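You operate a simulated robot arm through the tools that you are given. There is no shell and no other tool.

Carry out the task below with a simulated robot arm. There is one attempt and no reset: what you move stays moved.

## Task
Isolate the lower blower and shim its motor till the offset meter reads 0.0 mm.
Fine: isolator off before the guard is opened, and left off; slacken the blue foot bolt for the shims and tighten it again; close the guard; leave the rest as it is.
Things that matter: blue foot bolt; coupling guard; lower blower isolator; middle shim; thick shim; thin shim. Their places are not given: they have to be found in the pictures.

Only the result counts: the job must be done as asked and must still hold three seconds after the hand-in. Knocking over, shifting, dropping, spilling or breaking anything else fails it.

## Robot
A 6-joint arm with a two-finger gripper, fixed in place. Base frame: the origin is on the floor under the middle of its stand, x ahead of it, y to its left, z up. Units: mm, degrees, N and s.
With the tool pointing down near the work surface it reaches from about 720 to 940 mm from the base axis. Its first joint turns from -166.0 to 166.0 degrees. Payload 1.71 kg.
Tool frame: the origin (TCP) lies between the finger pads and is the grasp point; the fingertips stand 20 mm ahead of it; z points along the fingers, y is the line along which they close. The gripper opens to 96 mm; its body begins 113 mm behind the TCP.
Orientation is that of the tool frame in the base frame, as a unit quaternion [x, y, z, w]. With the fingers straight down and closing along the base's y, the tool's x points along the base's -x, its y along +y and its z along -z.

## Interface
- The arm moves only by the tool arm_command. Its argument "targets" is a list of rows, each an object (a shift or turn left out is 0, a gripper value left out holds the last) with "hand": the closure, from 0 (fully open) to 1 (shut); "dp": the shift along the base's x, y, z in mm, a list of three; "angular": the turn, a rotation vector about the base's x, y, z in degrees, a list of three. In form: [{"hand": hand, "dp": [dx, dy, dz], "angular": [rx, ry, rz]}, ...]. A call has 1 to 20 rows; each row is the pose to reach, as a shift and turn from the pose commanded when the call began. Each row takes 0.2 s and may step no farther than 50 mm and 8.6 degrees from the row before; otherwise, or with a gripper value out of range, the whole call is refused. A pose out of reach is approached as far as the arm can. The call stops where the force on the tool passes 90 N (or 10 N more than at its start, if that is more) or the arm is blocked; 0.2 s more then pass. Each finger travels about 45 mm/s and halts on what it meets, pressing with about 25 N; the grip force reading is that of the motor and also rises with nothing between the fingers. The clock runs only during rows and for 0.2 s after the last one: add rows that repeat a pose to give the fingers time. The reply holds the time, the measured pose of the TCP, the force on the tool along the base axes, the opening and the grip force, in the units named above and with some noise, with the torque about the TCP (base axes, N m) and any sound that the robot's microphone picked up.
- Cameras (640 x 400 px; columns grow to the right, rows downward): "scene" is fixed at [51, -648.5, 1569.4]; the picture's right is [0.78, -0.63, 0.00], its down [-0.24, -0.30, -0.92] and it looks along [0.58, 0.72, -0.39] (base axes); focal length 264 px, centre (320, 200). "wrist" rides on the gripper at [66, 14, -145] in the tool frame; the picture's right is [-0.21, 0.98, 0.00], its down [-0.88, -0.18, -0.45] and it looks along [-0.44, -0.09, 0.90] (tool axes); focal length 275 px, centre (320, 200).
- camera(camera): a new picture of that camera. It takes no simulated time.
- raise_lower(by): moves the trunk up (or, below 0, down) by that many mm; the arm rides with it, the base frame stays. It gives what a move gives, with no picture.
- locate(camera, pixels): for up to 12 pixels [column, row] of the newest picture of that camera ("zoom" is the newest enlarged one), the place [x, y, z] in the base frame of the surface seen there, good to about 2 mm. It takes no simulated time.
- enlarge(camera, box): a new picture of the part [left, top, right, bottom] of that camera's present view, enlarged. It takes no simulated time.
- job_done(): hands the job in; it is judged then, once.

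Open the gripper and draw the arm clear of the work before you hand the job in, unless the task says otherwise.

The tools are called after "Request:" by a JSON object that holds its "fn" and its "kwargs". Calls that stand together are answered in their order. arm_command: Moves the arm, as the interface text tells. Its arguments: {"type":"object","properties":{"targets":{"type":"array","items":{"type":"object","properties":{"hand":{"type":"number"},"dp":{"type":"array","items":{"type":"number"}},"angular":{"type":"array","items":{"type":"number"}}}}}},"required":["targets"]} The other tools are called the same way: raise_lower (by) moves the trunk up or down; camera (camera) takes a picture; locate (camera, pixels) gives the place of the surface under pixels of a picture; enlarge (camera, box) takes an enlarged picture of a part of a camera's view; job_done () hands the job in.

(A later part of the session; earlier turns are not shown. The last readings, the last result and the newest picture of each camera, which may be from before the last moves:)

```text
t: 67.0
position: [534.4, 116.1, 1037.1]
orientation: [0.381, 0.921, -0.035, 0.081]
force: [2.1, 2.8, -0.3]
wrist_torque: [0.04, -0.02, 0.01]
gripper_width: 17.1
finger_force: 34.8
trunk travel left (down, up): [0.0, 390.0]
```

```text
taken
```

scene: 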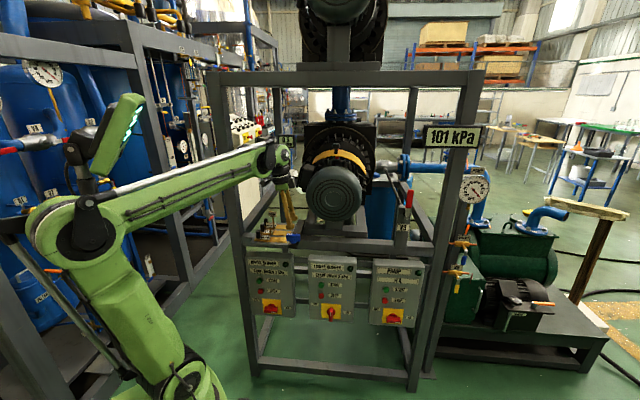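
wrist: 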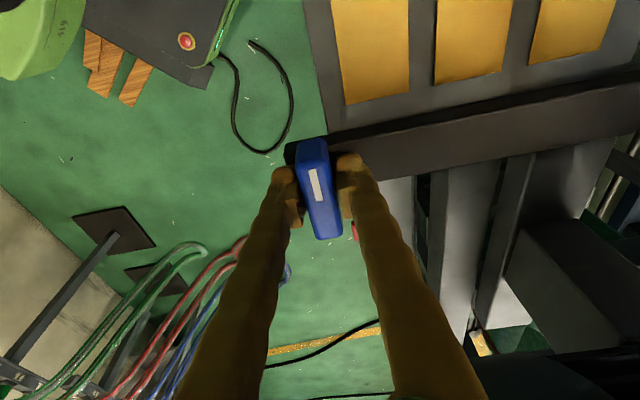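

Gripped at 17 mm with almost no side load, centred on the bolt axis. I turn it counter-clockwise (seen from above), first 24° to feel it.

Request:
{"fn": "arm_command", "kwargs": {"targets": [{"dp": [0, 0, 0], "angular": [0, 0, 8]}, {"dp": [0, 0, 0], "angular": [0, 0, 16]}, {"dp": [0, 0, 0], "angular": [0, 0, 24]}, {"dp": [0, 0, 0], "angular": [0, 0, 24]}]}}

Request:
{"fn": "camera", "kwargs": {"camera": "wrist"}}

```text
t: 68.0
position: [534.2, 115.4, 1037.1]
orientation: [0.182, 0.979, -0.017, 0.086]
force: [-4.2, -12.2, -12.1]
wrist_torque: [-0.18, -0.02, 0.05]
gripper_width: 17.1
finger_force: 35.7
trunk travel left (down, up): [0.0, 390.0]
```

```text
taken
```

wrist: 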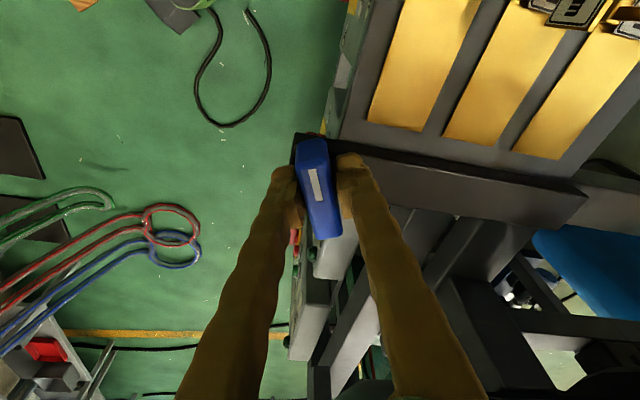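

The handle turns freely with the hand. I continue to 90° in total.

Request:
{"fn": "arm_command", "kwargs": {"targets": [{"dp": [0, 0, 0], "angular": [0, 0, 8]}, {"dp": [0, 0, 0], "angular": [0, 0, 16]}, {"dp": [0, 0, 0], "angular": [0, 0, 24]}, {"dp": [0, 0, 0], "angular": [0, 0, 32]}, {"dp": [0, 0, 0], "angular": [0, 0, 40]}, {"dp": [0, 0, 0], "angular": [0, 0, 48]}, {"dp": [0, 0, 0], "angular": [0, 0, 54]}, {"dp": [0, 0, 0], "angular": [0, 0, 60]}, {"dp": [0, 0, 0], "angular": [0, 0, 65]}, {"dp": [0, 0, 0], "angular": [0, 0, 65]}]}}

Request:
{"fn": "camera", "kwargs": {"camera": "wrist"}}

Request:
{"fn": "enlarge", "kwargs": {"camera": "scene", "box": [240, 120, 360, 260]}}

```text
t: 70.2
position: [535.4, 113.8, 1038.1]
orientation: [-0.372, 0.924, 0.033, 0.084]
force: [-1.3, -33.0, -5.7]
wrist_torque: [-0.36, -0.03, -0.06]
gripper_width: 17.0
finger_force: 34.7
trunk travel left (down, up): [0.0, 390.0]
```

```text
taken
```

wrist: 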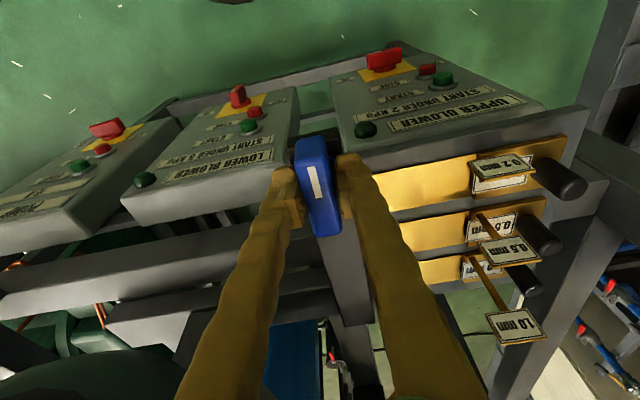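

```text
2.86 times, centred on (300, 190) of scene
```

zoom: 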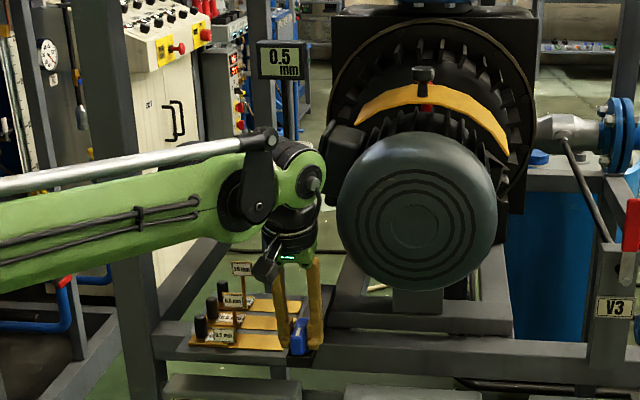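

The handle is turned ~89° and now lies along v. I turn a few degrees more to find its stop, and check the meter.

Request:
{"fn": "arm_command", "kwargs": {"targets": [{"dp": [0, 1.5, 0], "angular": [0, 0, 4]}, {"dp": [0, 1.5, 0], "angular": [0, 0, 7]}, {"dp": [0, 1.5, 0], "angular": [0, 0, 7]}]}}

Request:
{"fn": "enlarge", "kwargs": {"camera": "scene", "box": [265, 125, 313, 155]}}

Request:
{"fn": "camera", "kwargs": {"camera": "wrist"}}

```text
t: 71.0
position: [536.5, 114.5, 1038.1]
orientation: [-0.428, 0.899, 0.038, 0.08]
force: [14.8, -41.1, 13.4]
wrist_torque: [-0.74, -0.12, -0.07]
gripper_width: 17.0
finger_force: 35.3
trunk travel left (down, up): [0.0, 390.0]
```

```text
13.33 times, centred on (289, 140) of scene
```

zoom: 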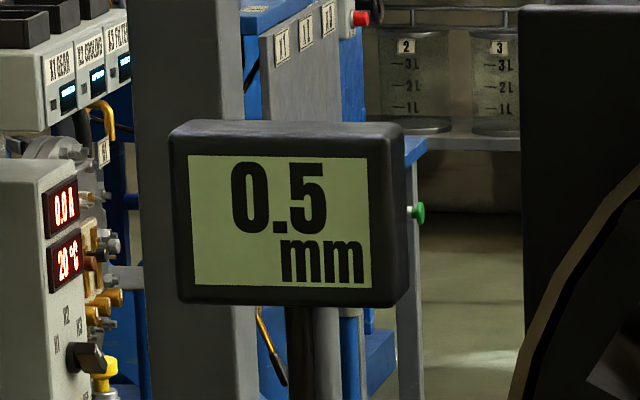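

```text
taken
```

wrist: 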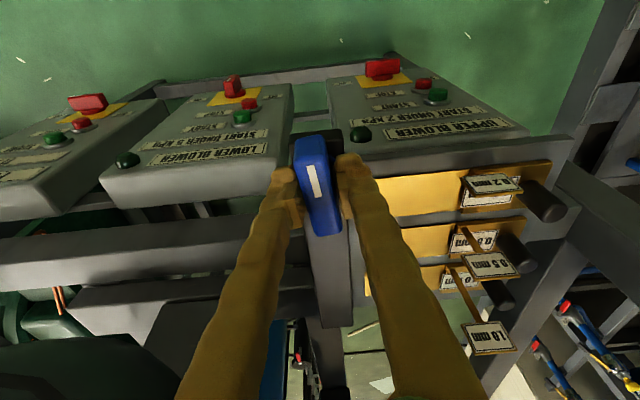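

The handle followed to ~96° with no stop and the meter still reads 0.5. I ease the side load and turn further to look for the stop.

Request:
{"fn": "arm_command", "kwargs": {"targets": [{"dp": [1.4, -4.2, 0], "angular": [0, 0, 6]}, {"dp": [1.4, -4.2, 0], "angular": [0, 0, 12]}, {"dp": [1.4, -4.2, 0], "angular": [0, 0, 18]}, {"dp": [1.4, -4.2, 0], "angular": [0, 0, 24]}, {"dp": [1.4, -4.2, 0], "angular": [0, 0, 24]}]}}

Request:
{"fn": "camera", "kwargs": {"camera": "wrist"}}

```text
t: 72.2
position: [536.2, 113.8, 1035.9]
orientation: [-0.607, 0.79, 0.053, 0.071]
force: [10.8, 12.9, 22.8]
wrist_torque: [0.3, -0.11, -0.02]
gripper_width: 17.0
finger_force: 34.8
trunk travel left (down, up): [0.0, 390.0]
```

```text
taken
```

wrist: 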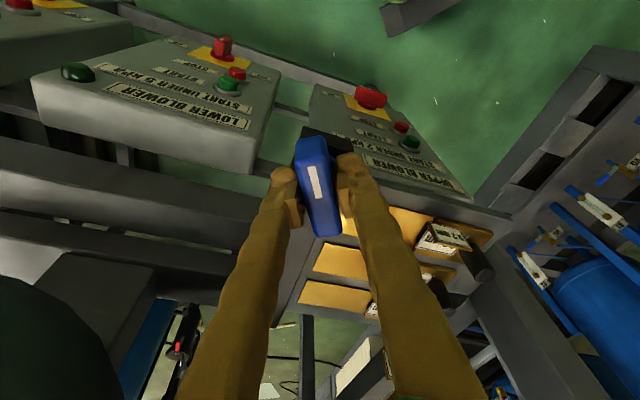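

Still free at ~120°. I take the lean out of the tool first (to stay clear of the motor) and then turn further.

Request:
{"fn": "arm_command", "kwargs": {"targets": [{"dp": [0, 0, -1], "angular": [-4.9, 1.4, 0]}, {"dp": [0, 0, -1], "angular": [-9.8, 2.8, 0]}, {"dp": [0, 0, -1], "angular": [-9.8, 2.8, 0]}]}}

Request:
{"fn": "arm_command", "kwargs": {"targets": [{"dp": [0, 0, 0], "angular": [0, 0, 7]}, {"dp": [0, 0, 0], "angular": [0, 0, 14]}, {"dp": [0, 0, 0], "angular": [0, 0, 21]}, {"dp": [0, 0, 0], "angular": [0, 0, 28]}, {"dp": [0, 0, 0], "angular": [0, 0, 28]}]}}

Request:
{"fn": "camera", "kwargs": {"camera": "wrist"}}

Request:
{"fn": "enlarge", "kwargs": {"camera": "scene", "box": [240, 120, 360, 260]}}

```text
t: 73.0
position: [535.9, 113.7, 1035.4]
orientation: [-0.609, 0.793, 0.001, -0.002]
force: [-1.6, 4.2, -15.7]
wrist_torque: [-0.11, 0.06, -0.01]
gripper_width: 17.2
finger_force: 34.7
trunk travel left (down, up): [0.0, 390.0]
```

```text
t: 74.2
position: [535.0, 112.6, 1036.6]
orientation: [0.783, -0.622, 0.0, 0.0]
force: [-6.4, 4.1, 3.6]
wrist_torque: [-0.05, 0.09, -1.49]
gripper_width: 27.0
finger_force: 34.9
trunk travel left (down, up): [0.0, 390.0]
```

```text
taken
```

wrist: 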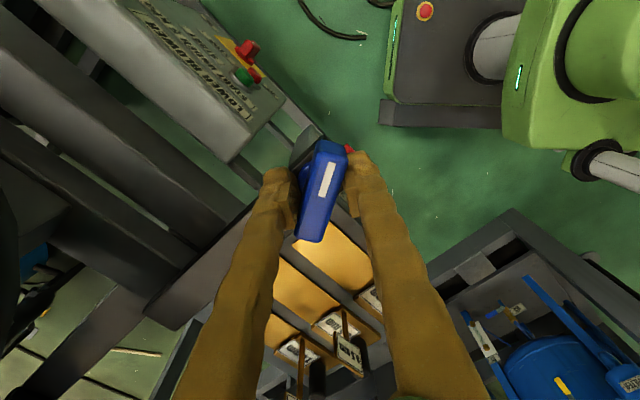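

```text
2.86 times, centred on (300, 190) of scene
```

zoom: 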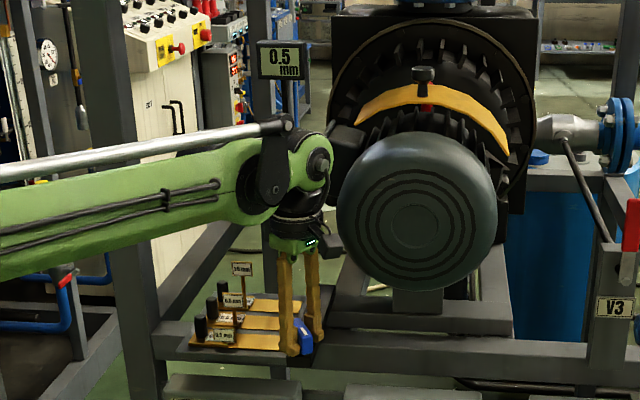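

The torque rose to 1.5 Nm and the fingers twisted off the handle's faces: the bolt is at its slack stop (~125°). I open the fingers and lift straight up.

Request:
{"fn": "arm_command", "kwargs": {"targets": [{"hand": 0.5, "dp": [0, 0, 0]}, {"hand": 0.5, "dp": [0, 0, 0]}, {"hand": 0.5, "dp": [0, 0, 20]}, {"hand": 0.5, "dp": [0, 0, 60]}, {"hand": 0.5, "dp": [-10, -10, 100]}, {"hand": 0.5, "dp": [-20, -20, 140]}, {"hand": 0.5, "dp": [-20, -20, 140]}]}}

Request:
{"fn": "camera", "kwargs": {"camera": "wrist"}}

Request:
{"fn": "enlarge", "kwargs": {"camera": "scene", "box": [240, 190, 340, 260]}}

Request:
{"fn": "enlarge", "kwargs": {"camera": "scene", "box": [265, 125, 313, 155]}}

```text
t: 75.8
position: [516.9, 93.2, 1177.2]
orientation: [0.782, -0.623, -0.001, 0.002]
force: [0.4, 0.0, -0.7]
wrist_torque: [0.01, 0.0, 0.0]
gripper_width: 48.1
finger_force: 0.1
trunk travel left (down, up): [0.0, 390.0]
```

```text
taken
```

wrist: 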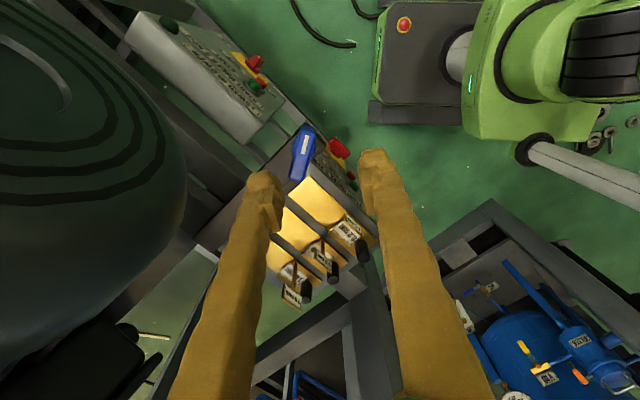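

```text
5.71 times, centred on (290, 225) of scene
```

zoom: 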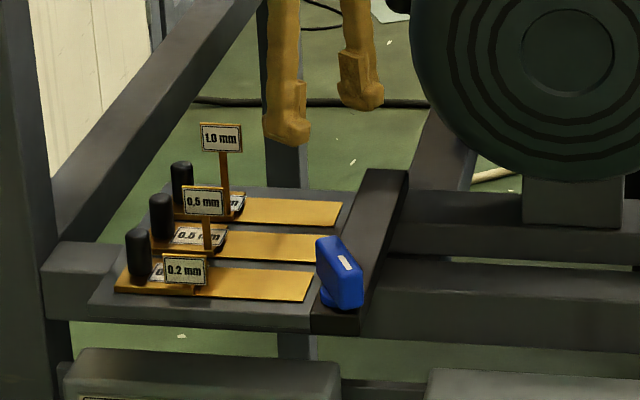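

```text
13.33 times, centred on (289, 140) of scene
```

zoom: 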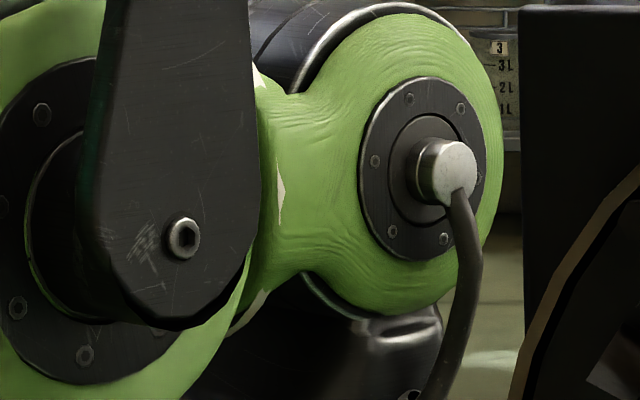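

The bolt handle is visibly turned (scene zoom (340,270)). Now I turn the hand back to the earlier yaw (closing along v) and move above the shim tray at height for a view.

Request:
{"fn": "arm_command", "kwargs": {"targets": [{"dp": [-4, 4, 2], "angular": [0, 0, -8.2]}, {"dp": [-8, 8, 4], "angular": [0, 0, -16.4]}, {"dp": [-12, 12, 6], "angular": [0, 0, -24.6]}, {"dp": [-16, 16, 8], "angular": [0, 0, -32.8]}, {"dp": [-20, 20, 10], "angular": [0, 0, -41]}, {"dp": [-24, 24, 12], "angular": [0, 0, -49.2]}, {"dp": [-28, 28, 14], "angular": [0, 0, -57.4]}, {"dp": [-32, 32, 16], "angular": [0, 0, -65.6]}, {"dp": [-36, 36, 18], "angular": [0, 0, -73.8]}, {"dp": [-40, 40, 20], "angular": [0, 0, -82]}, {"dp": [-44, 48, 20], "angular": [0, 0, -90.2]}, {"dp": [-48, 56, 20], "angular": [0, 0, -98.4]}, {"dp": [-52, 64, 20], "angular": [0, 0, -106.6]}, {"dp": [-56, 72, 20], "angular": [0, 0, -114.8]}, {"dp": [-60, 80, 20], "angular": [0, 0, -123]}, {"dp": [-64, 88, 20], "angular": [0, 0, -131.2]}, {"dp": [-68, 94, 20], "angular": [0, 0, -139.4]}, {"dp": [-70, 100, 20], "angular": [0, 0, -147.9]}, {"dp": [-70, 100, 20], "angular": [0, 0, -147.9]}]}}

Request:
{"fn": "camera", "kwargs": {"camera": "wrist"}}

Request:
{"fn": "camera", "kwargs": {"camera": "scene"}}

```text
t: 79.8
position: [446.4, 192.8, 1197.1]
orientation: [0.383, 0.924, -0.001, 0.0]
force: [0.6, -0.4, -0.3]
wrist_torque: [0.02, -0.03, -0.03]
gripper_width: 48.1
finger_force: 0.1
trunk travel left (down, up): [0.0, 390.0]
```

```text
taken
```

wrist: 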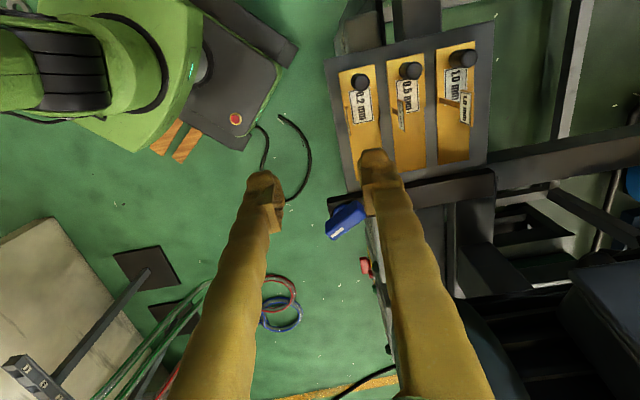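

```text
taken
```

scene: 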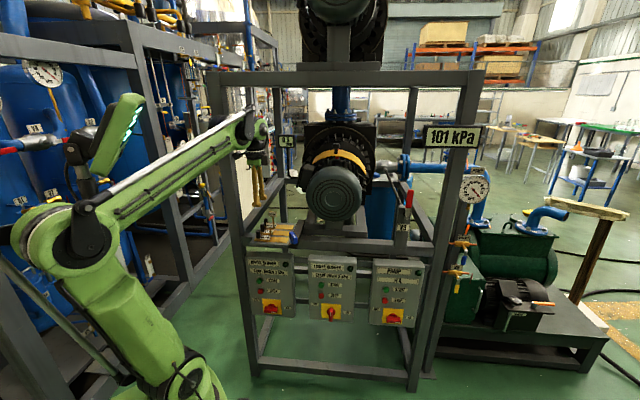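

The tray is well in view. I zoom in and measure pegs, signs, base blocks, tongue ends, the foot bar's edge and the bolt handle.

Request:
{"fn": "enlarge", "kwargs": {"camera": "wrist", "box": [310, 20, 510, 260]}}

Request:
{"fn": "locate", "kwargs": {"camera": "wrist", "pixels": [[361, 80], [411, 70], [462, 58], [392, 85], [431, 75], [400, 120], [406, 100], [408, 165], [455, 162], [397, 168], [430, 165], [470, 60]]}}

Request:
{"fn": "locate", "kwargs": {"camera": "wrist", "pixels": [[440, 185], [440, 205], [420, 178], [470, 180], [470, 195], [345, 215], [360, 205], [330, 235], [348, 170], [490, 170], [490, 40], [330, 70]]}}

```text
1.67 times, centred on (410, 140) of wrist
```

zoom: 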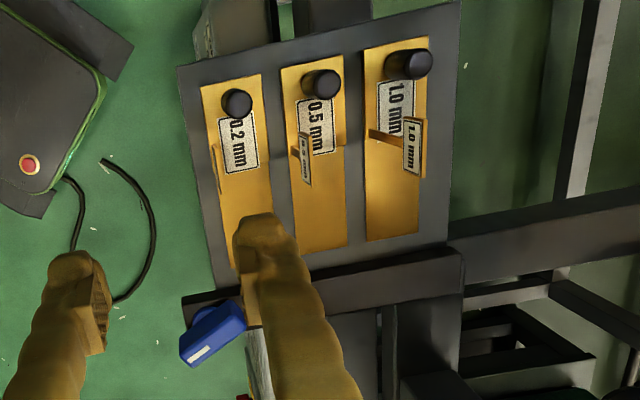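

```text
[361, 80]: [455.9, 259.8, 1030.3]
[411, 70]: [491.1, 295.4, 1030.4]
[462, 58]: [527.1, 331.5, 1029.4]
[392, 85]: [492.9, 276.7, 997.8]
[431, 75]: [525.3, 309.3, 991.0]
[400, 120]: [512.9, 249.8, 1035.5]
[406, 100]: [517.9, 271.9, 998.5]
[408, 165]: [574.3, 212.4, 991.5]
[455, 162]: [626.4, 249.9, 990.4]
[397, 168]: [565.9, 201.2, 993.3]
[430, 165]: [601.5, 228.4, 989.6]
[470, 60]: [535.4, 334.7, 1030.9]
```

```text
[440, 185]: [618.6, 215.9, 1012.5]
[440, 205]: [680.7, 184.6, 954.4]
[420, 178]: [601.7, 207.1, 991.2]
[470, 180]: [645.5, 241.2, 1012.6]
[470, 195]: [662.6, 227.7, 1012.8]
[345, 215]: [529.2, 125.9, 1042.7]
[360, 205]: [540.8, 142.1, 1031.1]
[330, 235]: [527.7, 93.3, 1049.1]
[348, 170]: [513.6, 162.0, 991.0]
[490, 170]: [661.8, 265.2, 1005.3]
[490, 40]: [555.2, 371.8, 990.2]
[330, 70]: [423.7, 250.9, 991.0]
```

Pegs stand at u≈139, v≈506/556/607 with tops at z≈1030; tongue ends at u≈257, the foot bar begins at u≈283. I measure the signs' positions and heights.

Request:
{"fn": "enlarge", "kwargs": {"camera": "wrist", "box": [380, 30, 500, 130]}}

Request:
{"fn": "locate", "kwargs": {"camera": "zoom", "pixels": [[105, 195], [130, 260], [100, 290], [130, 330], [430, 250], [455, 330], [470, 260], [290, 250], [395, 340], [160, 155], [145, 225], [60, 225]]}}

```text
4.00 times, centred on (440, 80) of wrist
```

zoom: 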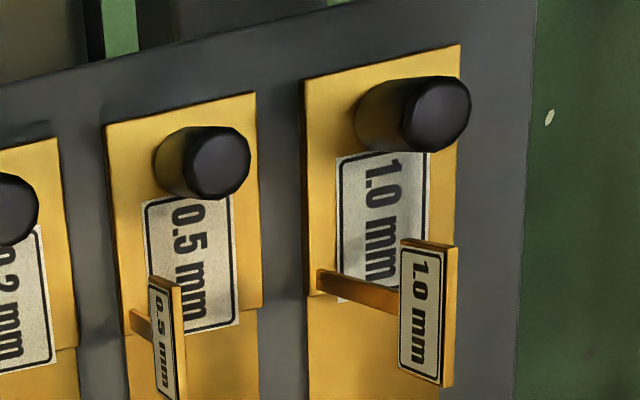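

```text
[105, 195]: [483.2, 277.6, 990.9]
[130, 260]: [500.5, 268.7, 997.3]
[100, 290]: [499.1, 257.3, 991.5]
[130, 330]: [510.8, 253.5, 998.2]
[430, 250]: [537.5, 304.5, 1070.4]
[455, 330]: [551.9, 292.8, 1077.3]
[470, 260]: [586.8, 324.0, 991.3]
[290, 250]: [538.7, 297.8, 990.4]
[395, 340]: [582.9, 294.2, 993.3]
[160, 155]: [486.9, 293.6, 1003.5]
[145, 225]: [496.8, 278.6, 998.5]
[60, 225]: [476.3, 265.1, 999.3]
```

The signs stand at v≈539 (0.5) and v≈595 (1.0, top z≈1078). I turn the hand 90° so the fingers close along u, and move above the middle peg.

Request:
{"fn": "arm_command", "kwargs": {"targets": [{"hand": 0.6, "dp": [2, 4, 0], "angular": [0, 0, 8.2]}, {"dp": [5, 10, 0], "angular": [0, 0, 16.4]}, {"dp": [9, 19, 0], "angular": [0, 0, 24.6]}, {"dp": [13, 28, 0], "angular": [0, 0, 32.8]}, {"dp": [18, 38, 0], "angular": [0, 0, 41]}, {"dp": [23, 49, 0], "angular": [0, 0, 49.2]}, {"dp": [28, 60, 0], "angular": [0, 0, 57.4]}, {"dp": [33, 71, 0], "angular": [0, 0, 65.6]}, {"dp": [38, 82, -20], "angular": [0, 0, 73.8]}, {"dp": [43, 93, -40], "angular": [0, 0, 82]}, {"dp": [48.1, 104.7, -60], "angular": [0, 0, 90]}, {"dp": [48.1, 104.7, -60], "angular": [0, 0, 90]}]}}

Request:
{"fn": "camera", "kwargs": {"camera": "wrist"}}

Request:
{"fn": "enlarge", "kwargs": {"camera": "scene", "box": [220, 130, 340, 260]}}

```text
t: 82.3
position: [494.5, 299.3, 1136.1]
orientation: [-0.383, 0.924, 0.0, 0.0]
force: [-0.5, 0.4, 0.2]
wrist_torque: [0.01, 0.03, 0.0]
gripper_width: 38.5
finger_force: 0.0
trunk travel left (down, up): [0.0, 390.0]
```

```text
taken
```

wrist: 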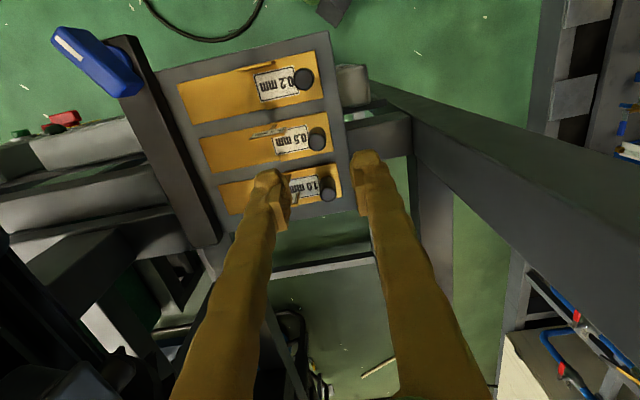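

```text
3.08 times, centred on (280, 195) of scene
```

zoom: 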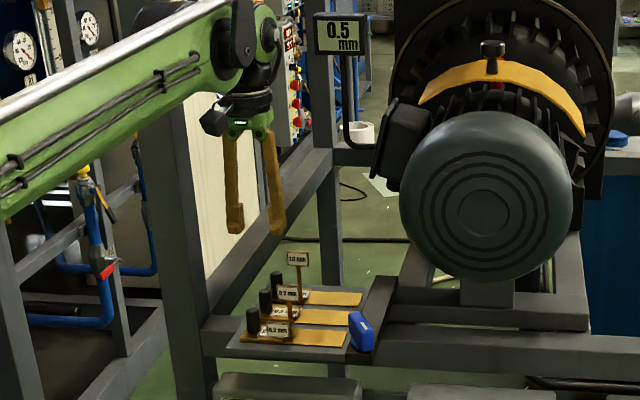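

The meter is visible (0.5). I verify the middle peg's place from this view before descending.

Request:
{"fn": "enlarge", "kwargs": {"camera": "wrist", "box": [220, 80, 360, 220]}}

Request:
{"fn": "locate", "kwargs": {"camera": "wrist", "pixels": [[317, 138], [310, 138], [326, 138], [317, 131], [318, 146], [327, 187], [303, 78], [270, 131], [255, 137], [210, 155], [328, 150], [262, 128]]}}

```text
2.86 times, centred on (290, 150) of wrist
```

zoom: 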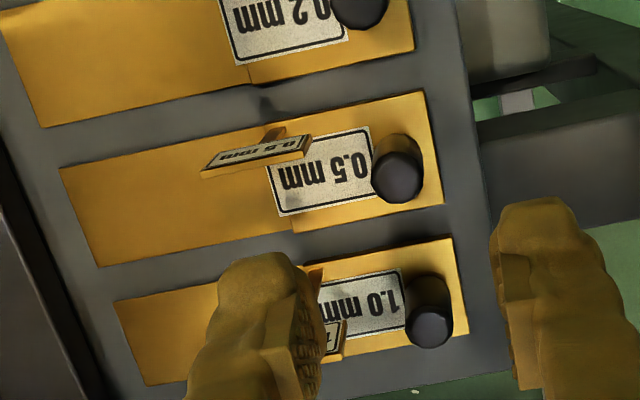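

```text
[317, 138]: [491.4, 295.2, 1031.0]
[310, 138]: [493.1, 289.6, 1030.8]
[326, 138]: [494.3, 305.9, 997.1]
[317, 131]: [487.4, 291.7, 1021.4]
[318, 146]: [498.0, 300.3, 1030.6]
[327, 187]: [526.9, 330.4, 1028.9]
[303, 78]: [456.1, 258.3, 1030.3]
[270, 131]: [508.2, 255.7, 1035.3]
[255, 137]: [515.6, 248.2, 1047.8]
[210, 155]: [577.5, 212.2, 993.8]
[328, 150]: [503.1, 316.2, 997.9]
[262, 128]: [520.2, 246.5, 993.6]
```

Middle peg centre is (138.5, 556.5), top z≈1030. I descend to z≈1022 around it.

Request:
{"fn": "arm_command", "kwargs": {"targets": [{"dp": [-1, -1.8, -30]}, {"dp": [-1, -1.8, -60]}, {"dp": [-1, -1.8, -85]}, {"dp": [-1, -1.8, -103]}, {"dp": [-1, -1.8, -114]}, {"dp": [-1, -1.8, -114]}]}}

Request:
{"fn": "camera", "kwargs": {"camera": "wrist"}}

Request:
{"fn": "enlarge", "kwargs": {"camera": "scene", "box": [230, 190, 330, 260]}}

```text
t: 83.8
position: [492.9, 296.8, 1021.4]
orientation: [-0.382, 0.924, 0.001, -0.001]
force: [0.2, -0.2, -0.5]
wrist_torque: [-0.02, 0.02, -0.03]
gripper_width: 38.3
finger_force: 0.1
trunk travel left (down, up): [0.0, 390.0]
```

```text
taken
```

wrist: 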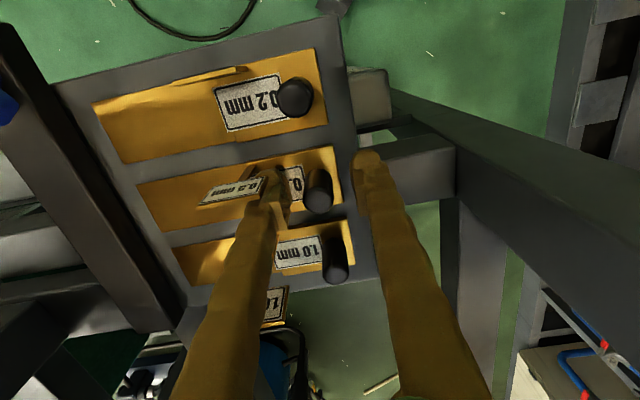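

```text
5.71 times, centred on (280, 225) of scene
```

zoom: 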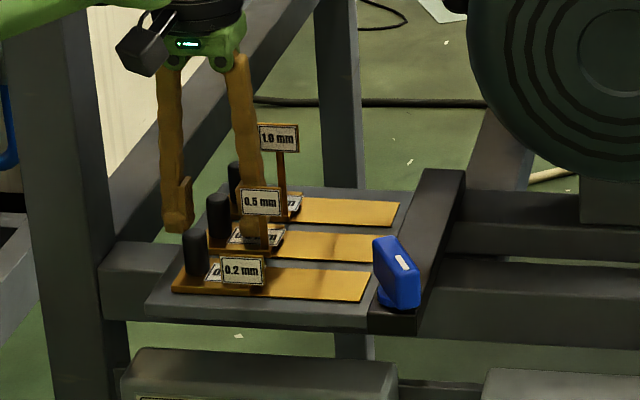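

The middle peg (319,190) lies between the fingertips and the 0.5 sign is clear of them. I close the grip.

Request:
{"fn": "arm_command", "kwargs": {"targets": [{"hand": 0.7, "dp": [0, 0, 0]}, {"hand": 0.8, "dp": [0, 0, 0]}, {"hand": 1, "dp": [0, 0, 0]}, {"hand": 1, "dp": [0, 0, 0]}, {"hand": 1, "dp": [0, 0, 0]}]}}

Request:
{"fn": "camera", "kwargs": {"camera": "wrist"}}

```text
t: 85.0
position: [492.7, 296.6, 1021.1]
orientation: [-0.382, 0.924, 0.001, 0.0]
force: [6.8, -8.1, -3.0]
wrist_torque: [-0.14, -0.07, -0.02]
gripper_width: 16.6
finger_force: 35.5
trunk travel left (down, up): [0.0, 390.0]
```

```text
taken
```

wrist: 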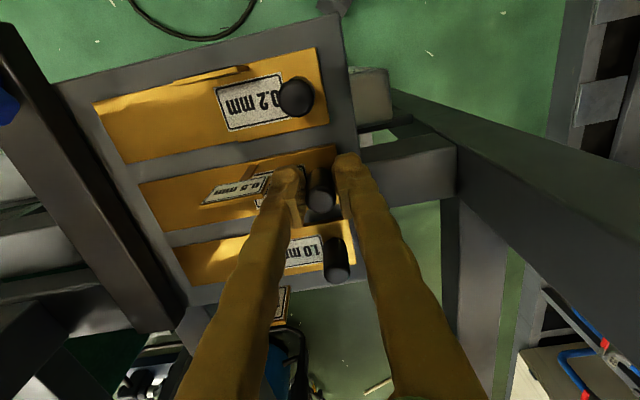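

Gripped at 16.6 mm. I slide the middle shim along +u toward the foot, 30 mm first.

Request:
{"fn": "arm_command", "kwargs": {"targets": [{"dp": [5.3, -5.3, 0]}, {"dp": [10.6, -10.6, 0]}, {"dp": [15.9, -15.9, 0]}, {"dp": [21.2, -21.2, 0]}, {"dp": [21.2, -21.2, 0]}]}}

Request:
{"fn": "camera", "kwargs": {"camera": "wrist"}}

Request:
{"fn": "enlarge", "kwargs": {"camera": "scene", "box": [240, 190, 340, 260]}}

```text
t: 86.2
position: [513.8, 274.7, 1021.5]
orientation: [-0.383, 0.924, 0.0, 0.0]
force: [-3.0, -3.4, -4.1]
wrist_torque: [-0.17, 0.08, 0.01]
gripper_width: 16.4
finger_force: 34.6
trunk travel left (down, up): [0.0, 390.0]
```

```text
taken
```

wrist: 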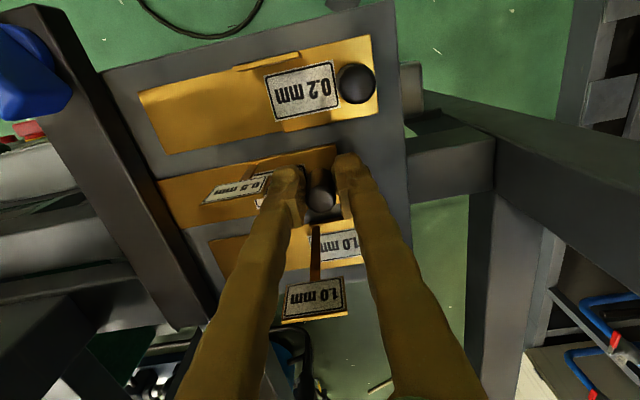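

```text
5.71 times, centred on (290, 225) of scene
```

zoom: 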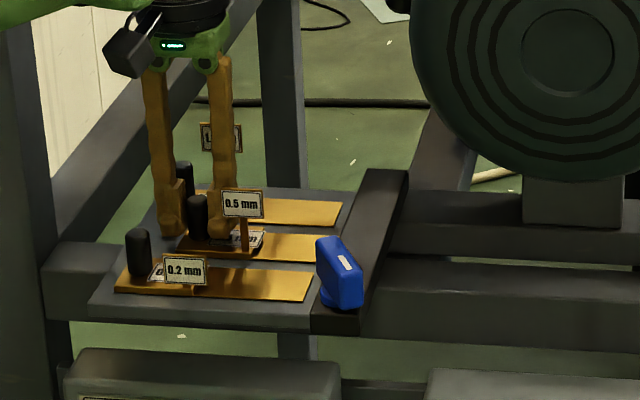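

The shim slid 30 mm with the hand, its tongue now entering under the foot. I continue along +u, watching the force.

Request:
{"fn": "arm_command", "kwargs": {"targets": [{"dp": [5.3, -5.3, 0]}, {"dp": [10.6, -10.6, 0]}, {"dp": [15.9, -15.9, 0]}, {"dp": [21.2, -21.2, 0]}, {"dp": [26.5, -26.5, 0]}, {"dp": [31.8, -31.8, 0]}, {"dp": [31.8, -31.8, 0]}]}}

Request:
{"fn": "camera", "kwargs": {"camera": "wrist"}}

Request:
{"fn": "enlarge", "kwargs": {"camera": "scene", "box": [240, 130, 350, 260]}}

```text
t: 87.8
position: [568.0, 239.7, 1015.8]
orientation: [-0.38, 0.925, 0.004, -0.008]
force: [3.2, 7.5, 35.4]
wrist_torque: [0.44, 0.22, -0.26]
gripper_width: 0.0
finger_force: 29.5
trunk travel left (down, up): [0.0, 390.0]
```

```text
taken
```

wrist: 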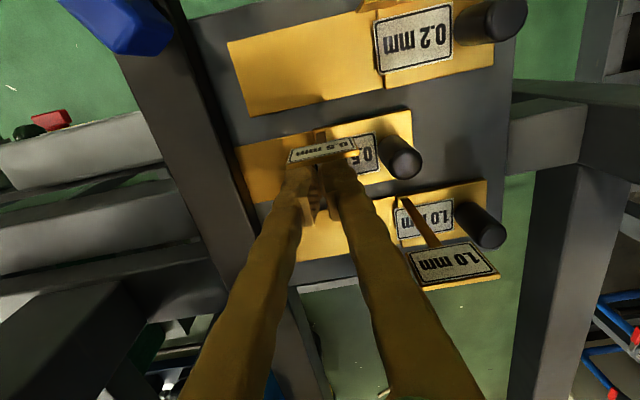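

```text
3.08 times, centred on (295, 195) of scene
```

zoom: 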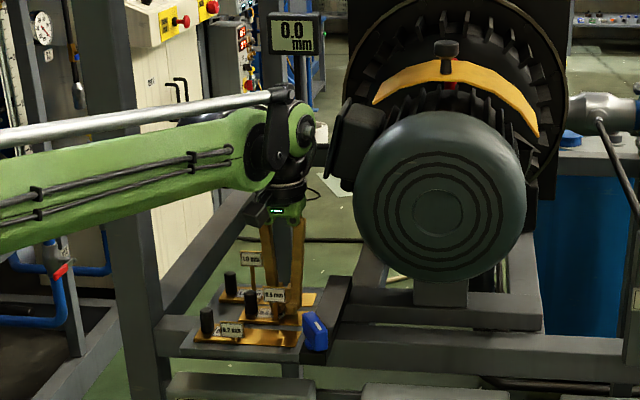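

The peg slipped out of the fingers at the end of the slide, but the meter now reads 0.0 mm. I lift the hand straight up with care and check the shim's seat.

Request:
{"fn": "arm_command", "kwargs": {"targets": [{"hand": 1, "dp": [0, 0, 5]}, {"dp": [0, 0, 15]}, {"dp": [0, 0, 40]}, {"dp": [0, 0, 75]}, {"dp": [0, 0, 110]}, {"dp": [0, 0, 110]}]}}

Request:
{"fn": "camera", "kwargs": {"camera": "wrist"}}

Request:
{"fn": "enlarge", "kwargs": {"camera": "scene", "box": [240, 190, 340, 260]}}

Request:
{"fn": "enlarge", "kwargs": {"camera": "scene", "box": [265, 125, 313, 155]}}

```text
t: 89.2
position: [547.3, 243.7, 1133.2]
orientation: [-0.383, 0.924, 0.0, 0.0]
force: [0.0, -0.6, 0.3]
wrist_torque: [-0.01, 0.0, -0.03]
gripper_width: 0.0
finger_force: 29.3
trunk travel left (down, up): [0.0, 390.0]
```

```text
taken
```

wrist: 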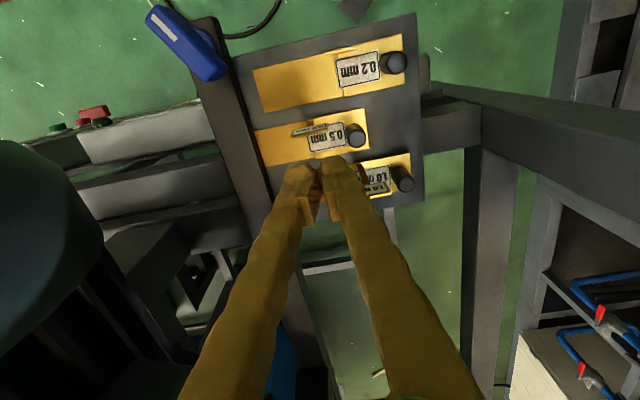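

```text
5.71 times, centred on (290, 225) of scene
```

zoom: 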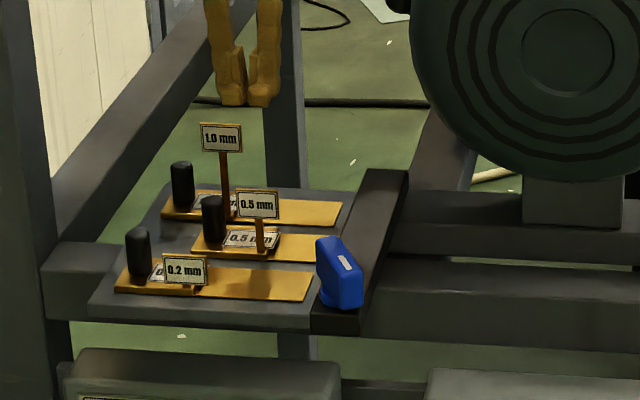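

```text
13.33 times, centred on (289, 140) of scene
```

zoom: 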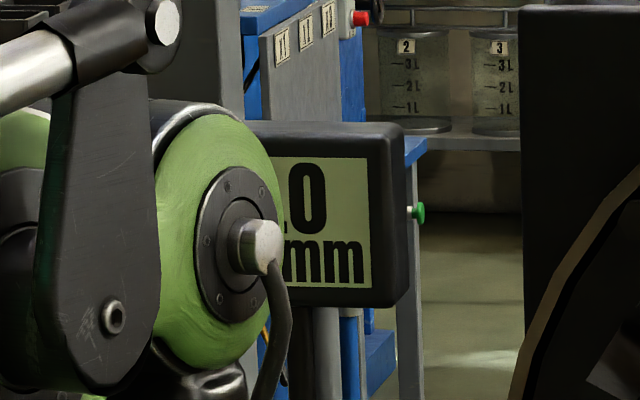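

The shim stays in and the meter shows x.0. I locate the peg and the tongue to see how far it went and whether it lies straight.

Request:
{"fn": "locate", "kwargs": {"camera": "wrist", "pixels": [[357, 134], [393, 62], [404, 178], [300, 131], [322, 127], [275, 140], [365, 113], [372, 160], [258, 130], [270, 160], [310, 160], [180, 35]]}}

Request:
{"fn": "enlarge", "kwargs": {"camera": "wrist", "box": [220, 20, 440, 220]}}

```text
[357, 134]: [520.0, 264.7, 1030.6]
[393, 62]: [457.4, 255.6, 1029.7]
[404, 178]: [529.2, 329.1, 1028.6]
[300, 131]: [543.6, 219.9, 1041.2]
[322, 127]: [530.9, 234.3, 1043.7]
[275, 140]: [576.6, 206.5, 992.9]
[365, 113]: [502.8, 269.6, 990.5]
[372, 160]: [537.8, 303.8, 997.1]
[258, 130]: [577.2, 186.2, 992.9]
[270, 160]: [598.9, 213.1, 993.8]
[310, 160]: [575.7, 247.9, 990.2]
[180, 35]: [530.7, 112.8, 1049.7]
```

```text
2.00 times, centred on (330, 120) of wrist
```

zoom: 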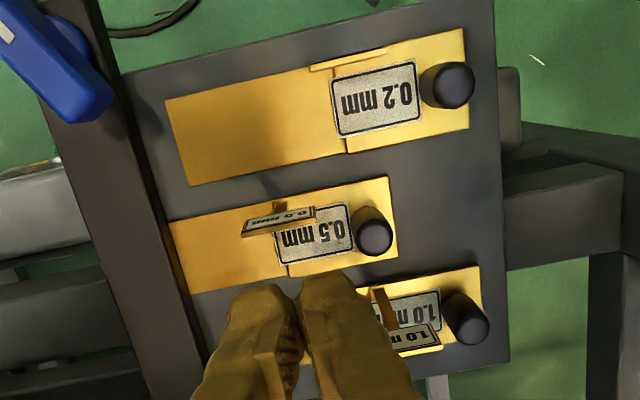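

The peg moved 42 mm to u≈180.5 and lies straight, other shims unmoved. To be sure it is fully home, I'll nudge the peg with closed fingers from its left side.

Request:
{"fn": "arm_command", "kwargs": {"targets": [{"hand": 1, "dp": [-26, 23, 0]}, {"dp": [-52.3, 46.7, 0]}, {"dp": [-52.3, 46.7, -40]}, {"dp": [-52.3, 46.7, -80]}, {"dp": [-52.3, 46.7, -110]}, {"dp": [-52.3, 46.7, -110]}]}}

Request:
{"fn": "camera", "kwargs": {"camera": "wrist"}}

```text
t: 90.5
position: [492.1, 291.9, 1019.7]
orientation: [-0.384, 0.923, 0.0, 0.0]
force: [1.0, -1.2, 0.1]
wrist_torque: [0.03, 0.0, 0.01]
gripper_width: 0.0
finger_force: 29.6
trunk travel left (down, up): [0.0, 390.0]
```

```text
taken
```

wrist: 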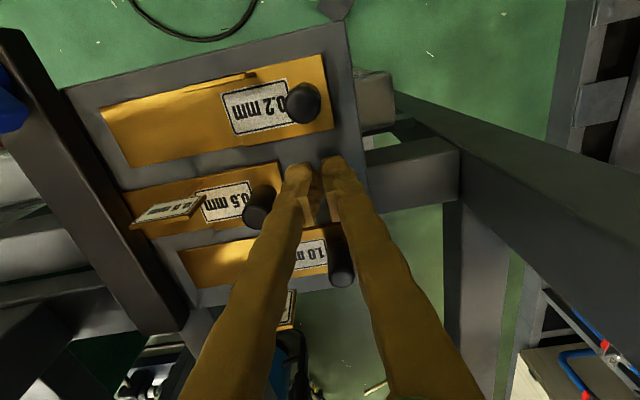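

The closed fingers stand left of the peg (263,207) with ~13 mm gap. I push +u gently.

Request:
{"fn": "arm_command", "kwargs": {"targets": [{"dp": [5.7, -5.7, 0]}, {"dp": [8.5, -8.5, 0]}, {"dp": [10.6, -10.6, 0]}, {"dp": [12, -12, 0]}, {"dp": [13.4, -13.4, 0]}, {"dp": [13.4, -13.4, 0]}]}}

Request:
{"fn": "camera", "kwargs": {"camera": "wrist"}}

```text
t: 92.0
position: [505.8, 279.8, 1023.5]
orientation: [-0.384, 0.923, 0.0, 0.0]
force: [-22.0, 17.2, 0.3]
wrist_torque: [-0.08, -0.17, 0.11]
gripper_width: 0.1
finger_force: 29.8
trunk travel left (down, up): [0.0, 390.0]
```

```text
taken
```

wrist: 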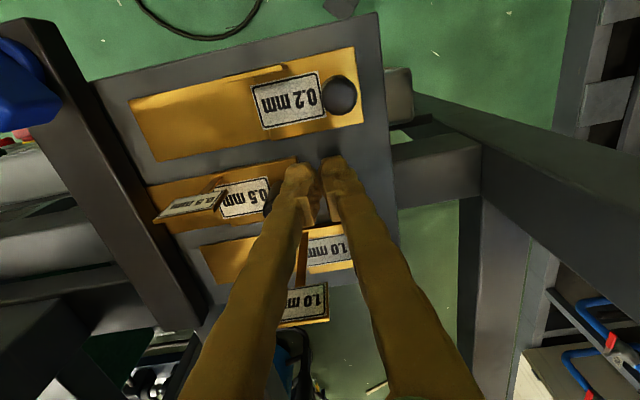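

Contact at 28 N with no further motion. I press a little harder (to ~55 N) to confirm it is at its stop.

Request:
{"fn": "arm_command", "kwargs": {"targets": [{"dp": [1, -1, 0]}, {"dp": [2, -2, 0]}, {"dp": [2, -2, 0]}]}}

Request:
{"fn": "camera", "kwargs": {"camera": "wrist"}}

Request:
{"fn": "enlarge", "kwargs": {"camera": "scene", "box": [240, 130, 350, 260]}}

```text
t: 92.8
position: [504.8, 277.7, 1024.3]
orientation: [-0.383, 0.924, -0.001, 0.0]
force: [-22.1, 32.8, -3.2]
wrist_torque: [-0.15, -0.04, 0.38]
gripper_width: 0.0
finger_force: 29.4
trunk travel left (down, up): [0.0, 390.0]
```

```text
taken
```

wrist: 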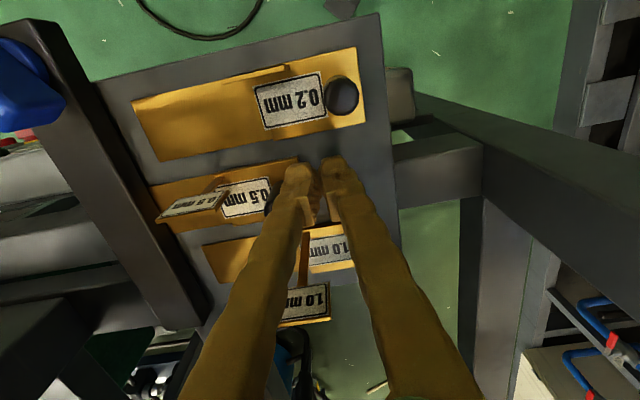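

```text
3.08 times, centred on (295, 195) of scene
```

zoom: 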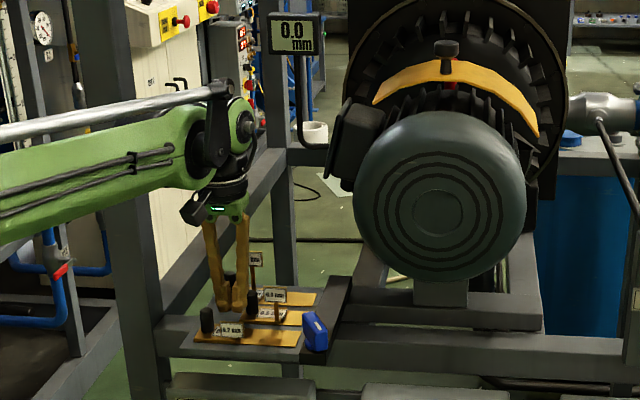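

The shim is firmly at its stop and the meter reads 0.0. I back off, lift clear and go over to the bolt, turning the hand to the slack handle's direction.

Request:
{"fn": "arm_command", "kwargs": {"targets": [{"dp": [-8, 8, 0]}, {"dp": [-10, 10, 15]}, {"dp": [-10, 10, 60]}, {"dp": [-10, 10, 105]}, {"dp": [-10, 10, 150]}, {"hand": 0.5, "dp": [-8, -25, 150], "angular": [0, 0, 8.2]}, {"dp": [-5, -65, 150], "angular": [0, 0, 16.4]}, {"dp": [-2, -105, 150], "angular": [0, 0, 24.6]}, {"dp": [2, -140, 150], "angular": [0, 0, 33]}, {"dp": [5, -167, 150], "angular": [0, 0, 33]}, {"dp": [5, -167, 150], "angular": [0, 0, 33]}]}}

Request:
{"fn": "camera", "kwargs": {"camera": "wrist"}}

```text
t: 95.2
position: [513.4, 109.0, 1172.3]
orientation: [-0.63, 0.777, 0.001, 0.0]
force: [0.1, 0.0, -1.0]
wrist_torque: [-0.01, 0.01, 0.04]
gripper_width: 47.8
finger_force: 0.1
trunk travel left (down, up): [0.0, 390.0]
```

```text
taken
```

wrist: 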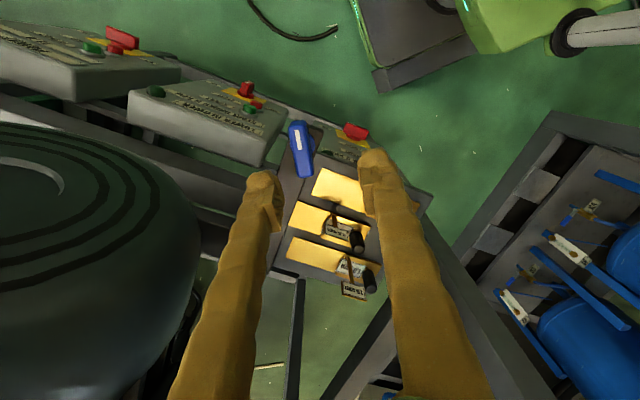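

The bolt handle is at wrist (302,150). I measure its outline for centre and direction.

Request:
{"fn": "enlarge", "kwargs": {"camera": "wrist", "box": [260, 100, 360, 200]}}

Request:
{"fn": "locate", "kwargs": {"camera": "wrist", "pixels": [[296, 128], [299, 140], [302, 150], [305, 165], [295, 135], [304, 133], [309, 160], [299, 160], [292, 130], [306, 172], [310, 148], [300, 124]]}}

```text
4.00 times, centred on (310, 150) of wrist
```

zoom: 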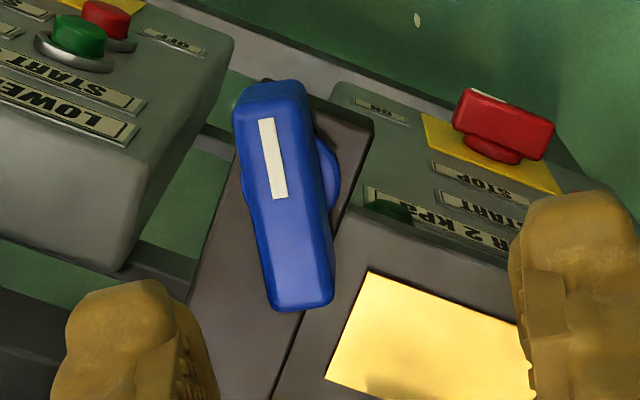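

```text
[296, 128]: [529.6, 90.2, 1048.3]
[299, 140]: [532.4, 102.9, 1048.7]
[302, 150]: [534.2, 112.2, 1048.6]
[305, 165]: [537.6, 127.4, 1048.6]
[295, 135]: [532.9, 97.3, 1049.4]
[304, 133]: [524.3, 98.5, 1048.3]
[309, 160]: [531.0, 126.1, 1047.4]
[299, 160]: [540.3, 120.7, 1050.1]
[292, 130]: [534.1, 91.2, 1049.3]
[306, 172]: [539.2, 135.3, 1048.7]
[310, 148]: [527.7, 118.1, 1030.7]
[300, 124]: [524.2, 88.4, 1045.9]
```

The handle is centred at (534.5,113) in base with direction 303°, matching the hand's yaw. I lean 10° clear of the motor and go down around it.

Request:
{"fn": "arm_command", "kwargs": {"targets": [{"hand": 0.5, "dp": [10, 2, -35], "angular": [4.9, -1.04, 0]}, {"dp": [21.1, 4, -70], "angular": [9.79, -2.08, 0]}, {"dp": [21.1, 4, -100], "angular": [9.79, -2.08, 0]}, {"dp": [21.1, 4, -120], "angular": [9.79, -2.08, 0]}, {"dp": [21.1, 4, -135], "angular": [9.79, -2.08, 0]}, {"dp": [21.1, 4, -135], "angular": [9.79, -2.08, 0]}]}}

Request:
{"fn": "camera", "kwargs": {"camera": "wrist"}}

```text
t: 96.5
position: [534.1, 112.1, 1037.5]
orientation: [-0.627, 0.774, 0.055, 0.068]
force: [0.1, -0.7, 0.1]
wrist_torque: [0.05, -0.05, 0.02]
gripper_width: 47.8
finger_force: 0.0
trunk travel left (down, up): [0.0, 390.0]
```

```text
taken
```

wrist: 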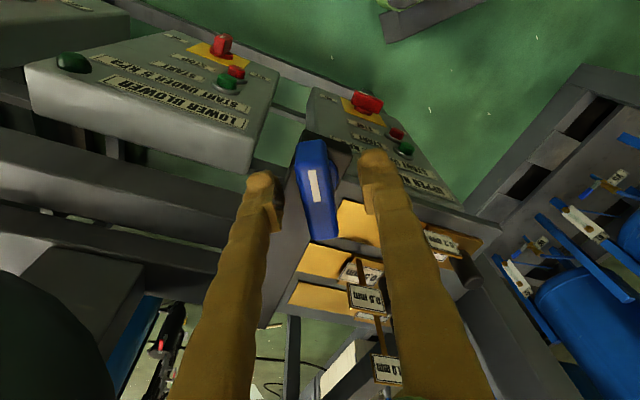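

The handle (317,190) lies between the fingers, aligned. I close on it.

Request:
{"fn": "arm_command", "kwargs": {"targets": [{"hand": 0.7, "dp": [0, 0, 0]}, {"hand": 1, "dp": [0, 0, 0]}, {"hand": 1, "dp": [0, 0, 0]}, {"hand": 1, "dp": [0, 0, 0]}]}}

Request:
{"fn": "arm_command", "kwargs": {"targets": [{"dp": [0, 0, 0], "angular": [0, 0, -8]}, {"dp": [0, 0, 0], "angular": [0, 0, -16]}, {"dp": [0, 0, 0], "angular": [0, 0, -24]}, {"dp": [0, 0, 0], "angular": [0, 0, -32]}, {"dp": [0, 0, 0], "angular": [0, 0, -40]}, {"dp": [0, 0, 0], "angular": [0, 0, -40]}]}}

Request:
{"fn": "camera", "kwargs": {"camera": "wrist"}}

```text
t: 97.5
position: [534.4, 112.6, 1037.3]
orientation: [-0.627, 0.774, 0.054, 0.068]
force: [21.1, -1.0, 5.8]
wrist_torque: [-0.05, -0.22, -0.46]
gripper_width: 17.3
finger_force: 34.8
trunk travel left (down, up): [0.0, 390.0]
```

```text
t: 99.0
position: [534.3, 112.5, 1038.1]
orientation: [-0.324, 0.942, 0.028, 0.082]
force: [-3.4, 20.1, 7.7]
wrist_torque: [0.43, -0.13, 0.06]
gripper_width: 17.3
finger_force: 34.8
trunk travel left (down, up): [0.0, 390.0]
```

```text
taken
```

wrist: 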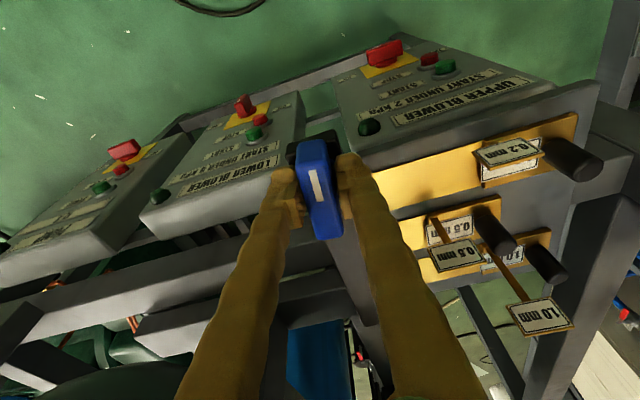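

The handle follows clockwise. I continue to the original tight position (another ~83°).

Request:
{"fn": "arm_command", "kwargs": {"targets": [{"dp": [0, 0, 0], "angular": [0, 0, -8]}, {"dp": [0, 0, 0], "angular": [0, 0, -16]}, {"dp": [0, 0, 0], "angular": [0, 0, -24]}, {"dp": [0, 0, 0], "angular": [0, 0, -32]}, {"dp": [0, 0, 0], "angular": [0, 0, -40]}, {"dp": [0, 0, 0], "angular": [0, 0, -48]}, {"dp": [0, 0, 0], "angular": [0, 0, -56]}, {"dp": [0, 0, 0], "angular": [0, 0, -64]}, {"dp": [0, 0, 0], "angular": [0, 0, -72]}, {"dp": [0, 0, 0], "angular": [0, 0, -78]}, {"dp": [0, 0, 0], "angular": [0, 0, -83]}, {"dp": [0, 0, 0], "angular": [0, 0, -83]}]}}

Request:
{"fn": "camera", "kwargs": {"camera": "wrist"}}

```text
t: 101.5
position: [536.2, 113.9, 1038.4]
orientation: [0.381, 0.92, -0.034, 0.082]
force: [22.3, 41.0, 24.5]
wrist_torque: [0.48, -0.56, 0.15]
gripper_width: 17.3
finger_force: 35.2
trunk travel left (down, up): [0.0, 390.0]
```

```text
taken
```

wrist: 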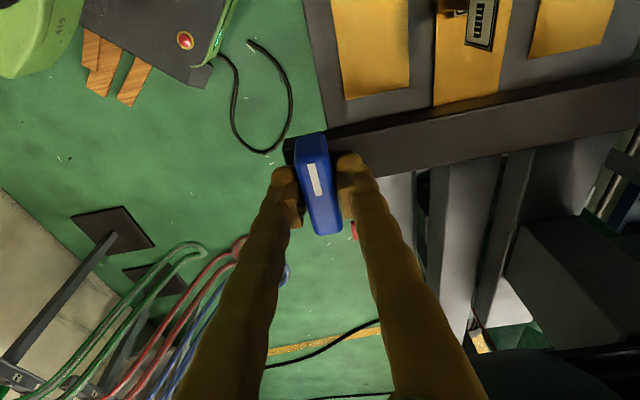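

The handle is back at its original direction. I ease the side load and turn a bit more clockwise to feel the tight stop.

Request:
{"fn": "arm_command", "kwargs": {"targets": [{"dp": [1.5, 3, 1], "angular": [0, 0, -5]}, {"dp": [1.5, 3, 1], "angular": [0, 0, -10]}, {"dp": [1.5, 3, 1], "angular": [0, 0, -14]}, {"dp": [1.5, 3, 1], "angular": [0, 0, -14]}]}}

Request:
{"fn": "camera", "kwargs": {"camera": "wrist"}}

Request:
{"fn": "enlarge", "kwargs": {"camera": "scene", "box": [240, 120, 360, 260]}}

```text
t: 102.5
position: [536.5, 115.2, 1038.1]
orientation: [0.49, 0.867, -0.043, 0.075]
force: [1.7, 12.7, -9.9]
wrist_torque: [0.35, -0.43, 0.89]
gripper_width: 20.7
finger_force: 34.9
trunk travel left (down, up): [0.0, 390.0]
```

```text
taken
```

wrist: 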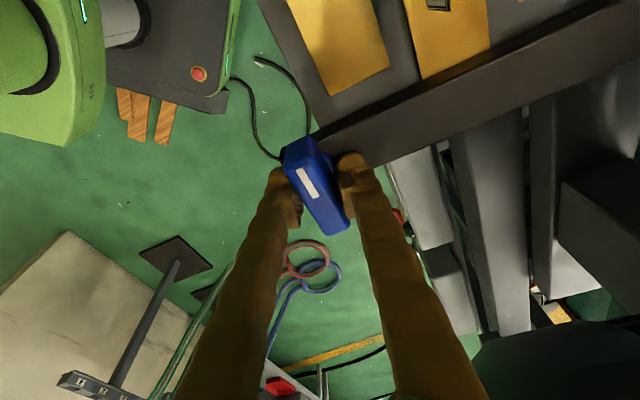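

```text
2.86 times, centred on (300, 190) of scene
```

zoom: 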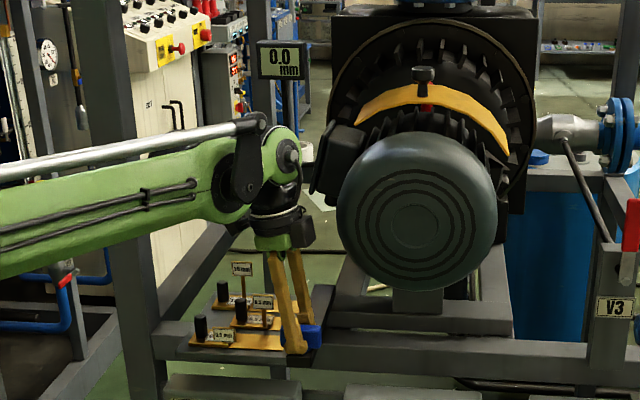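

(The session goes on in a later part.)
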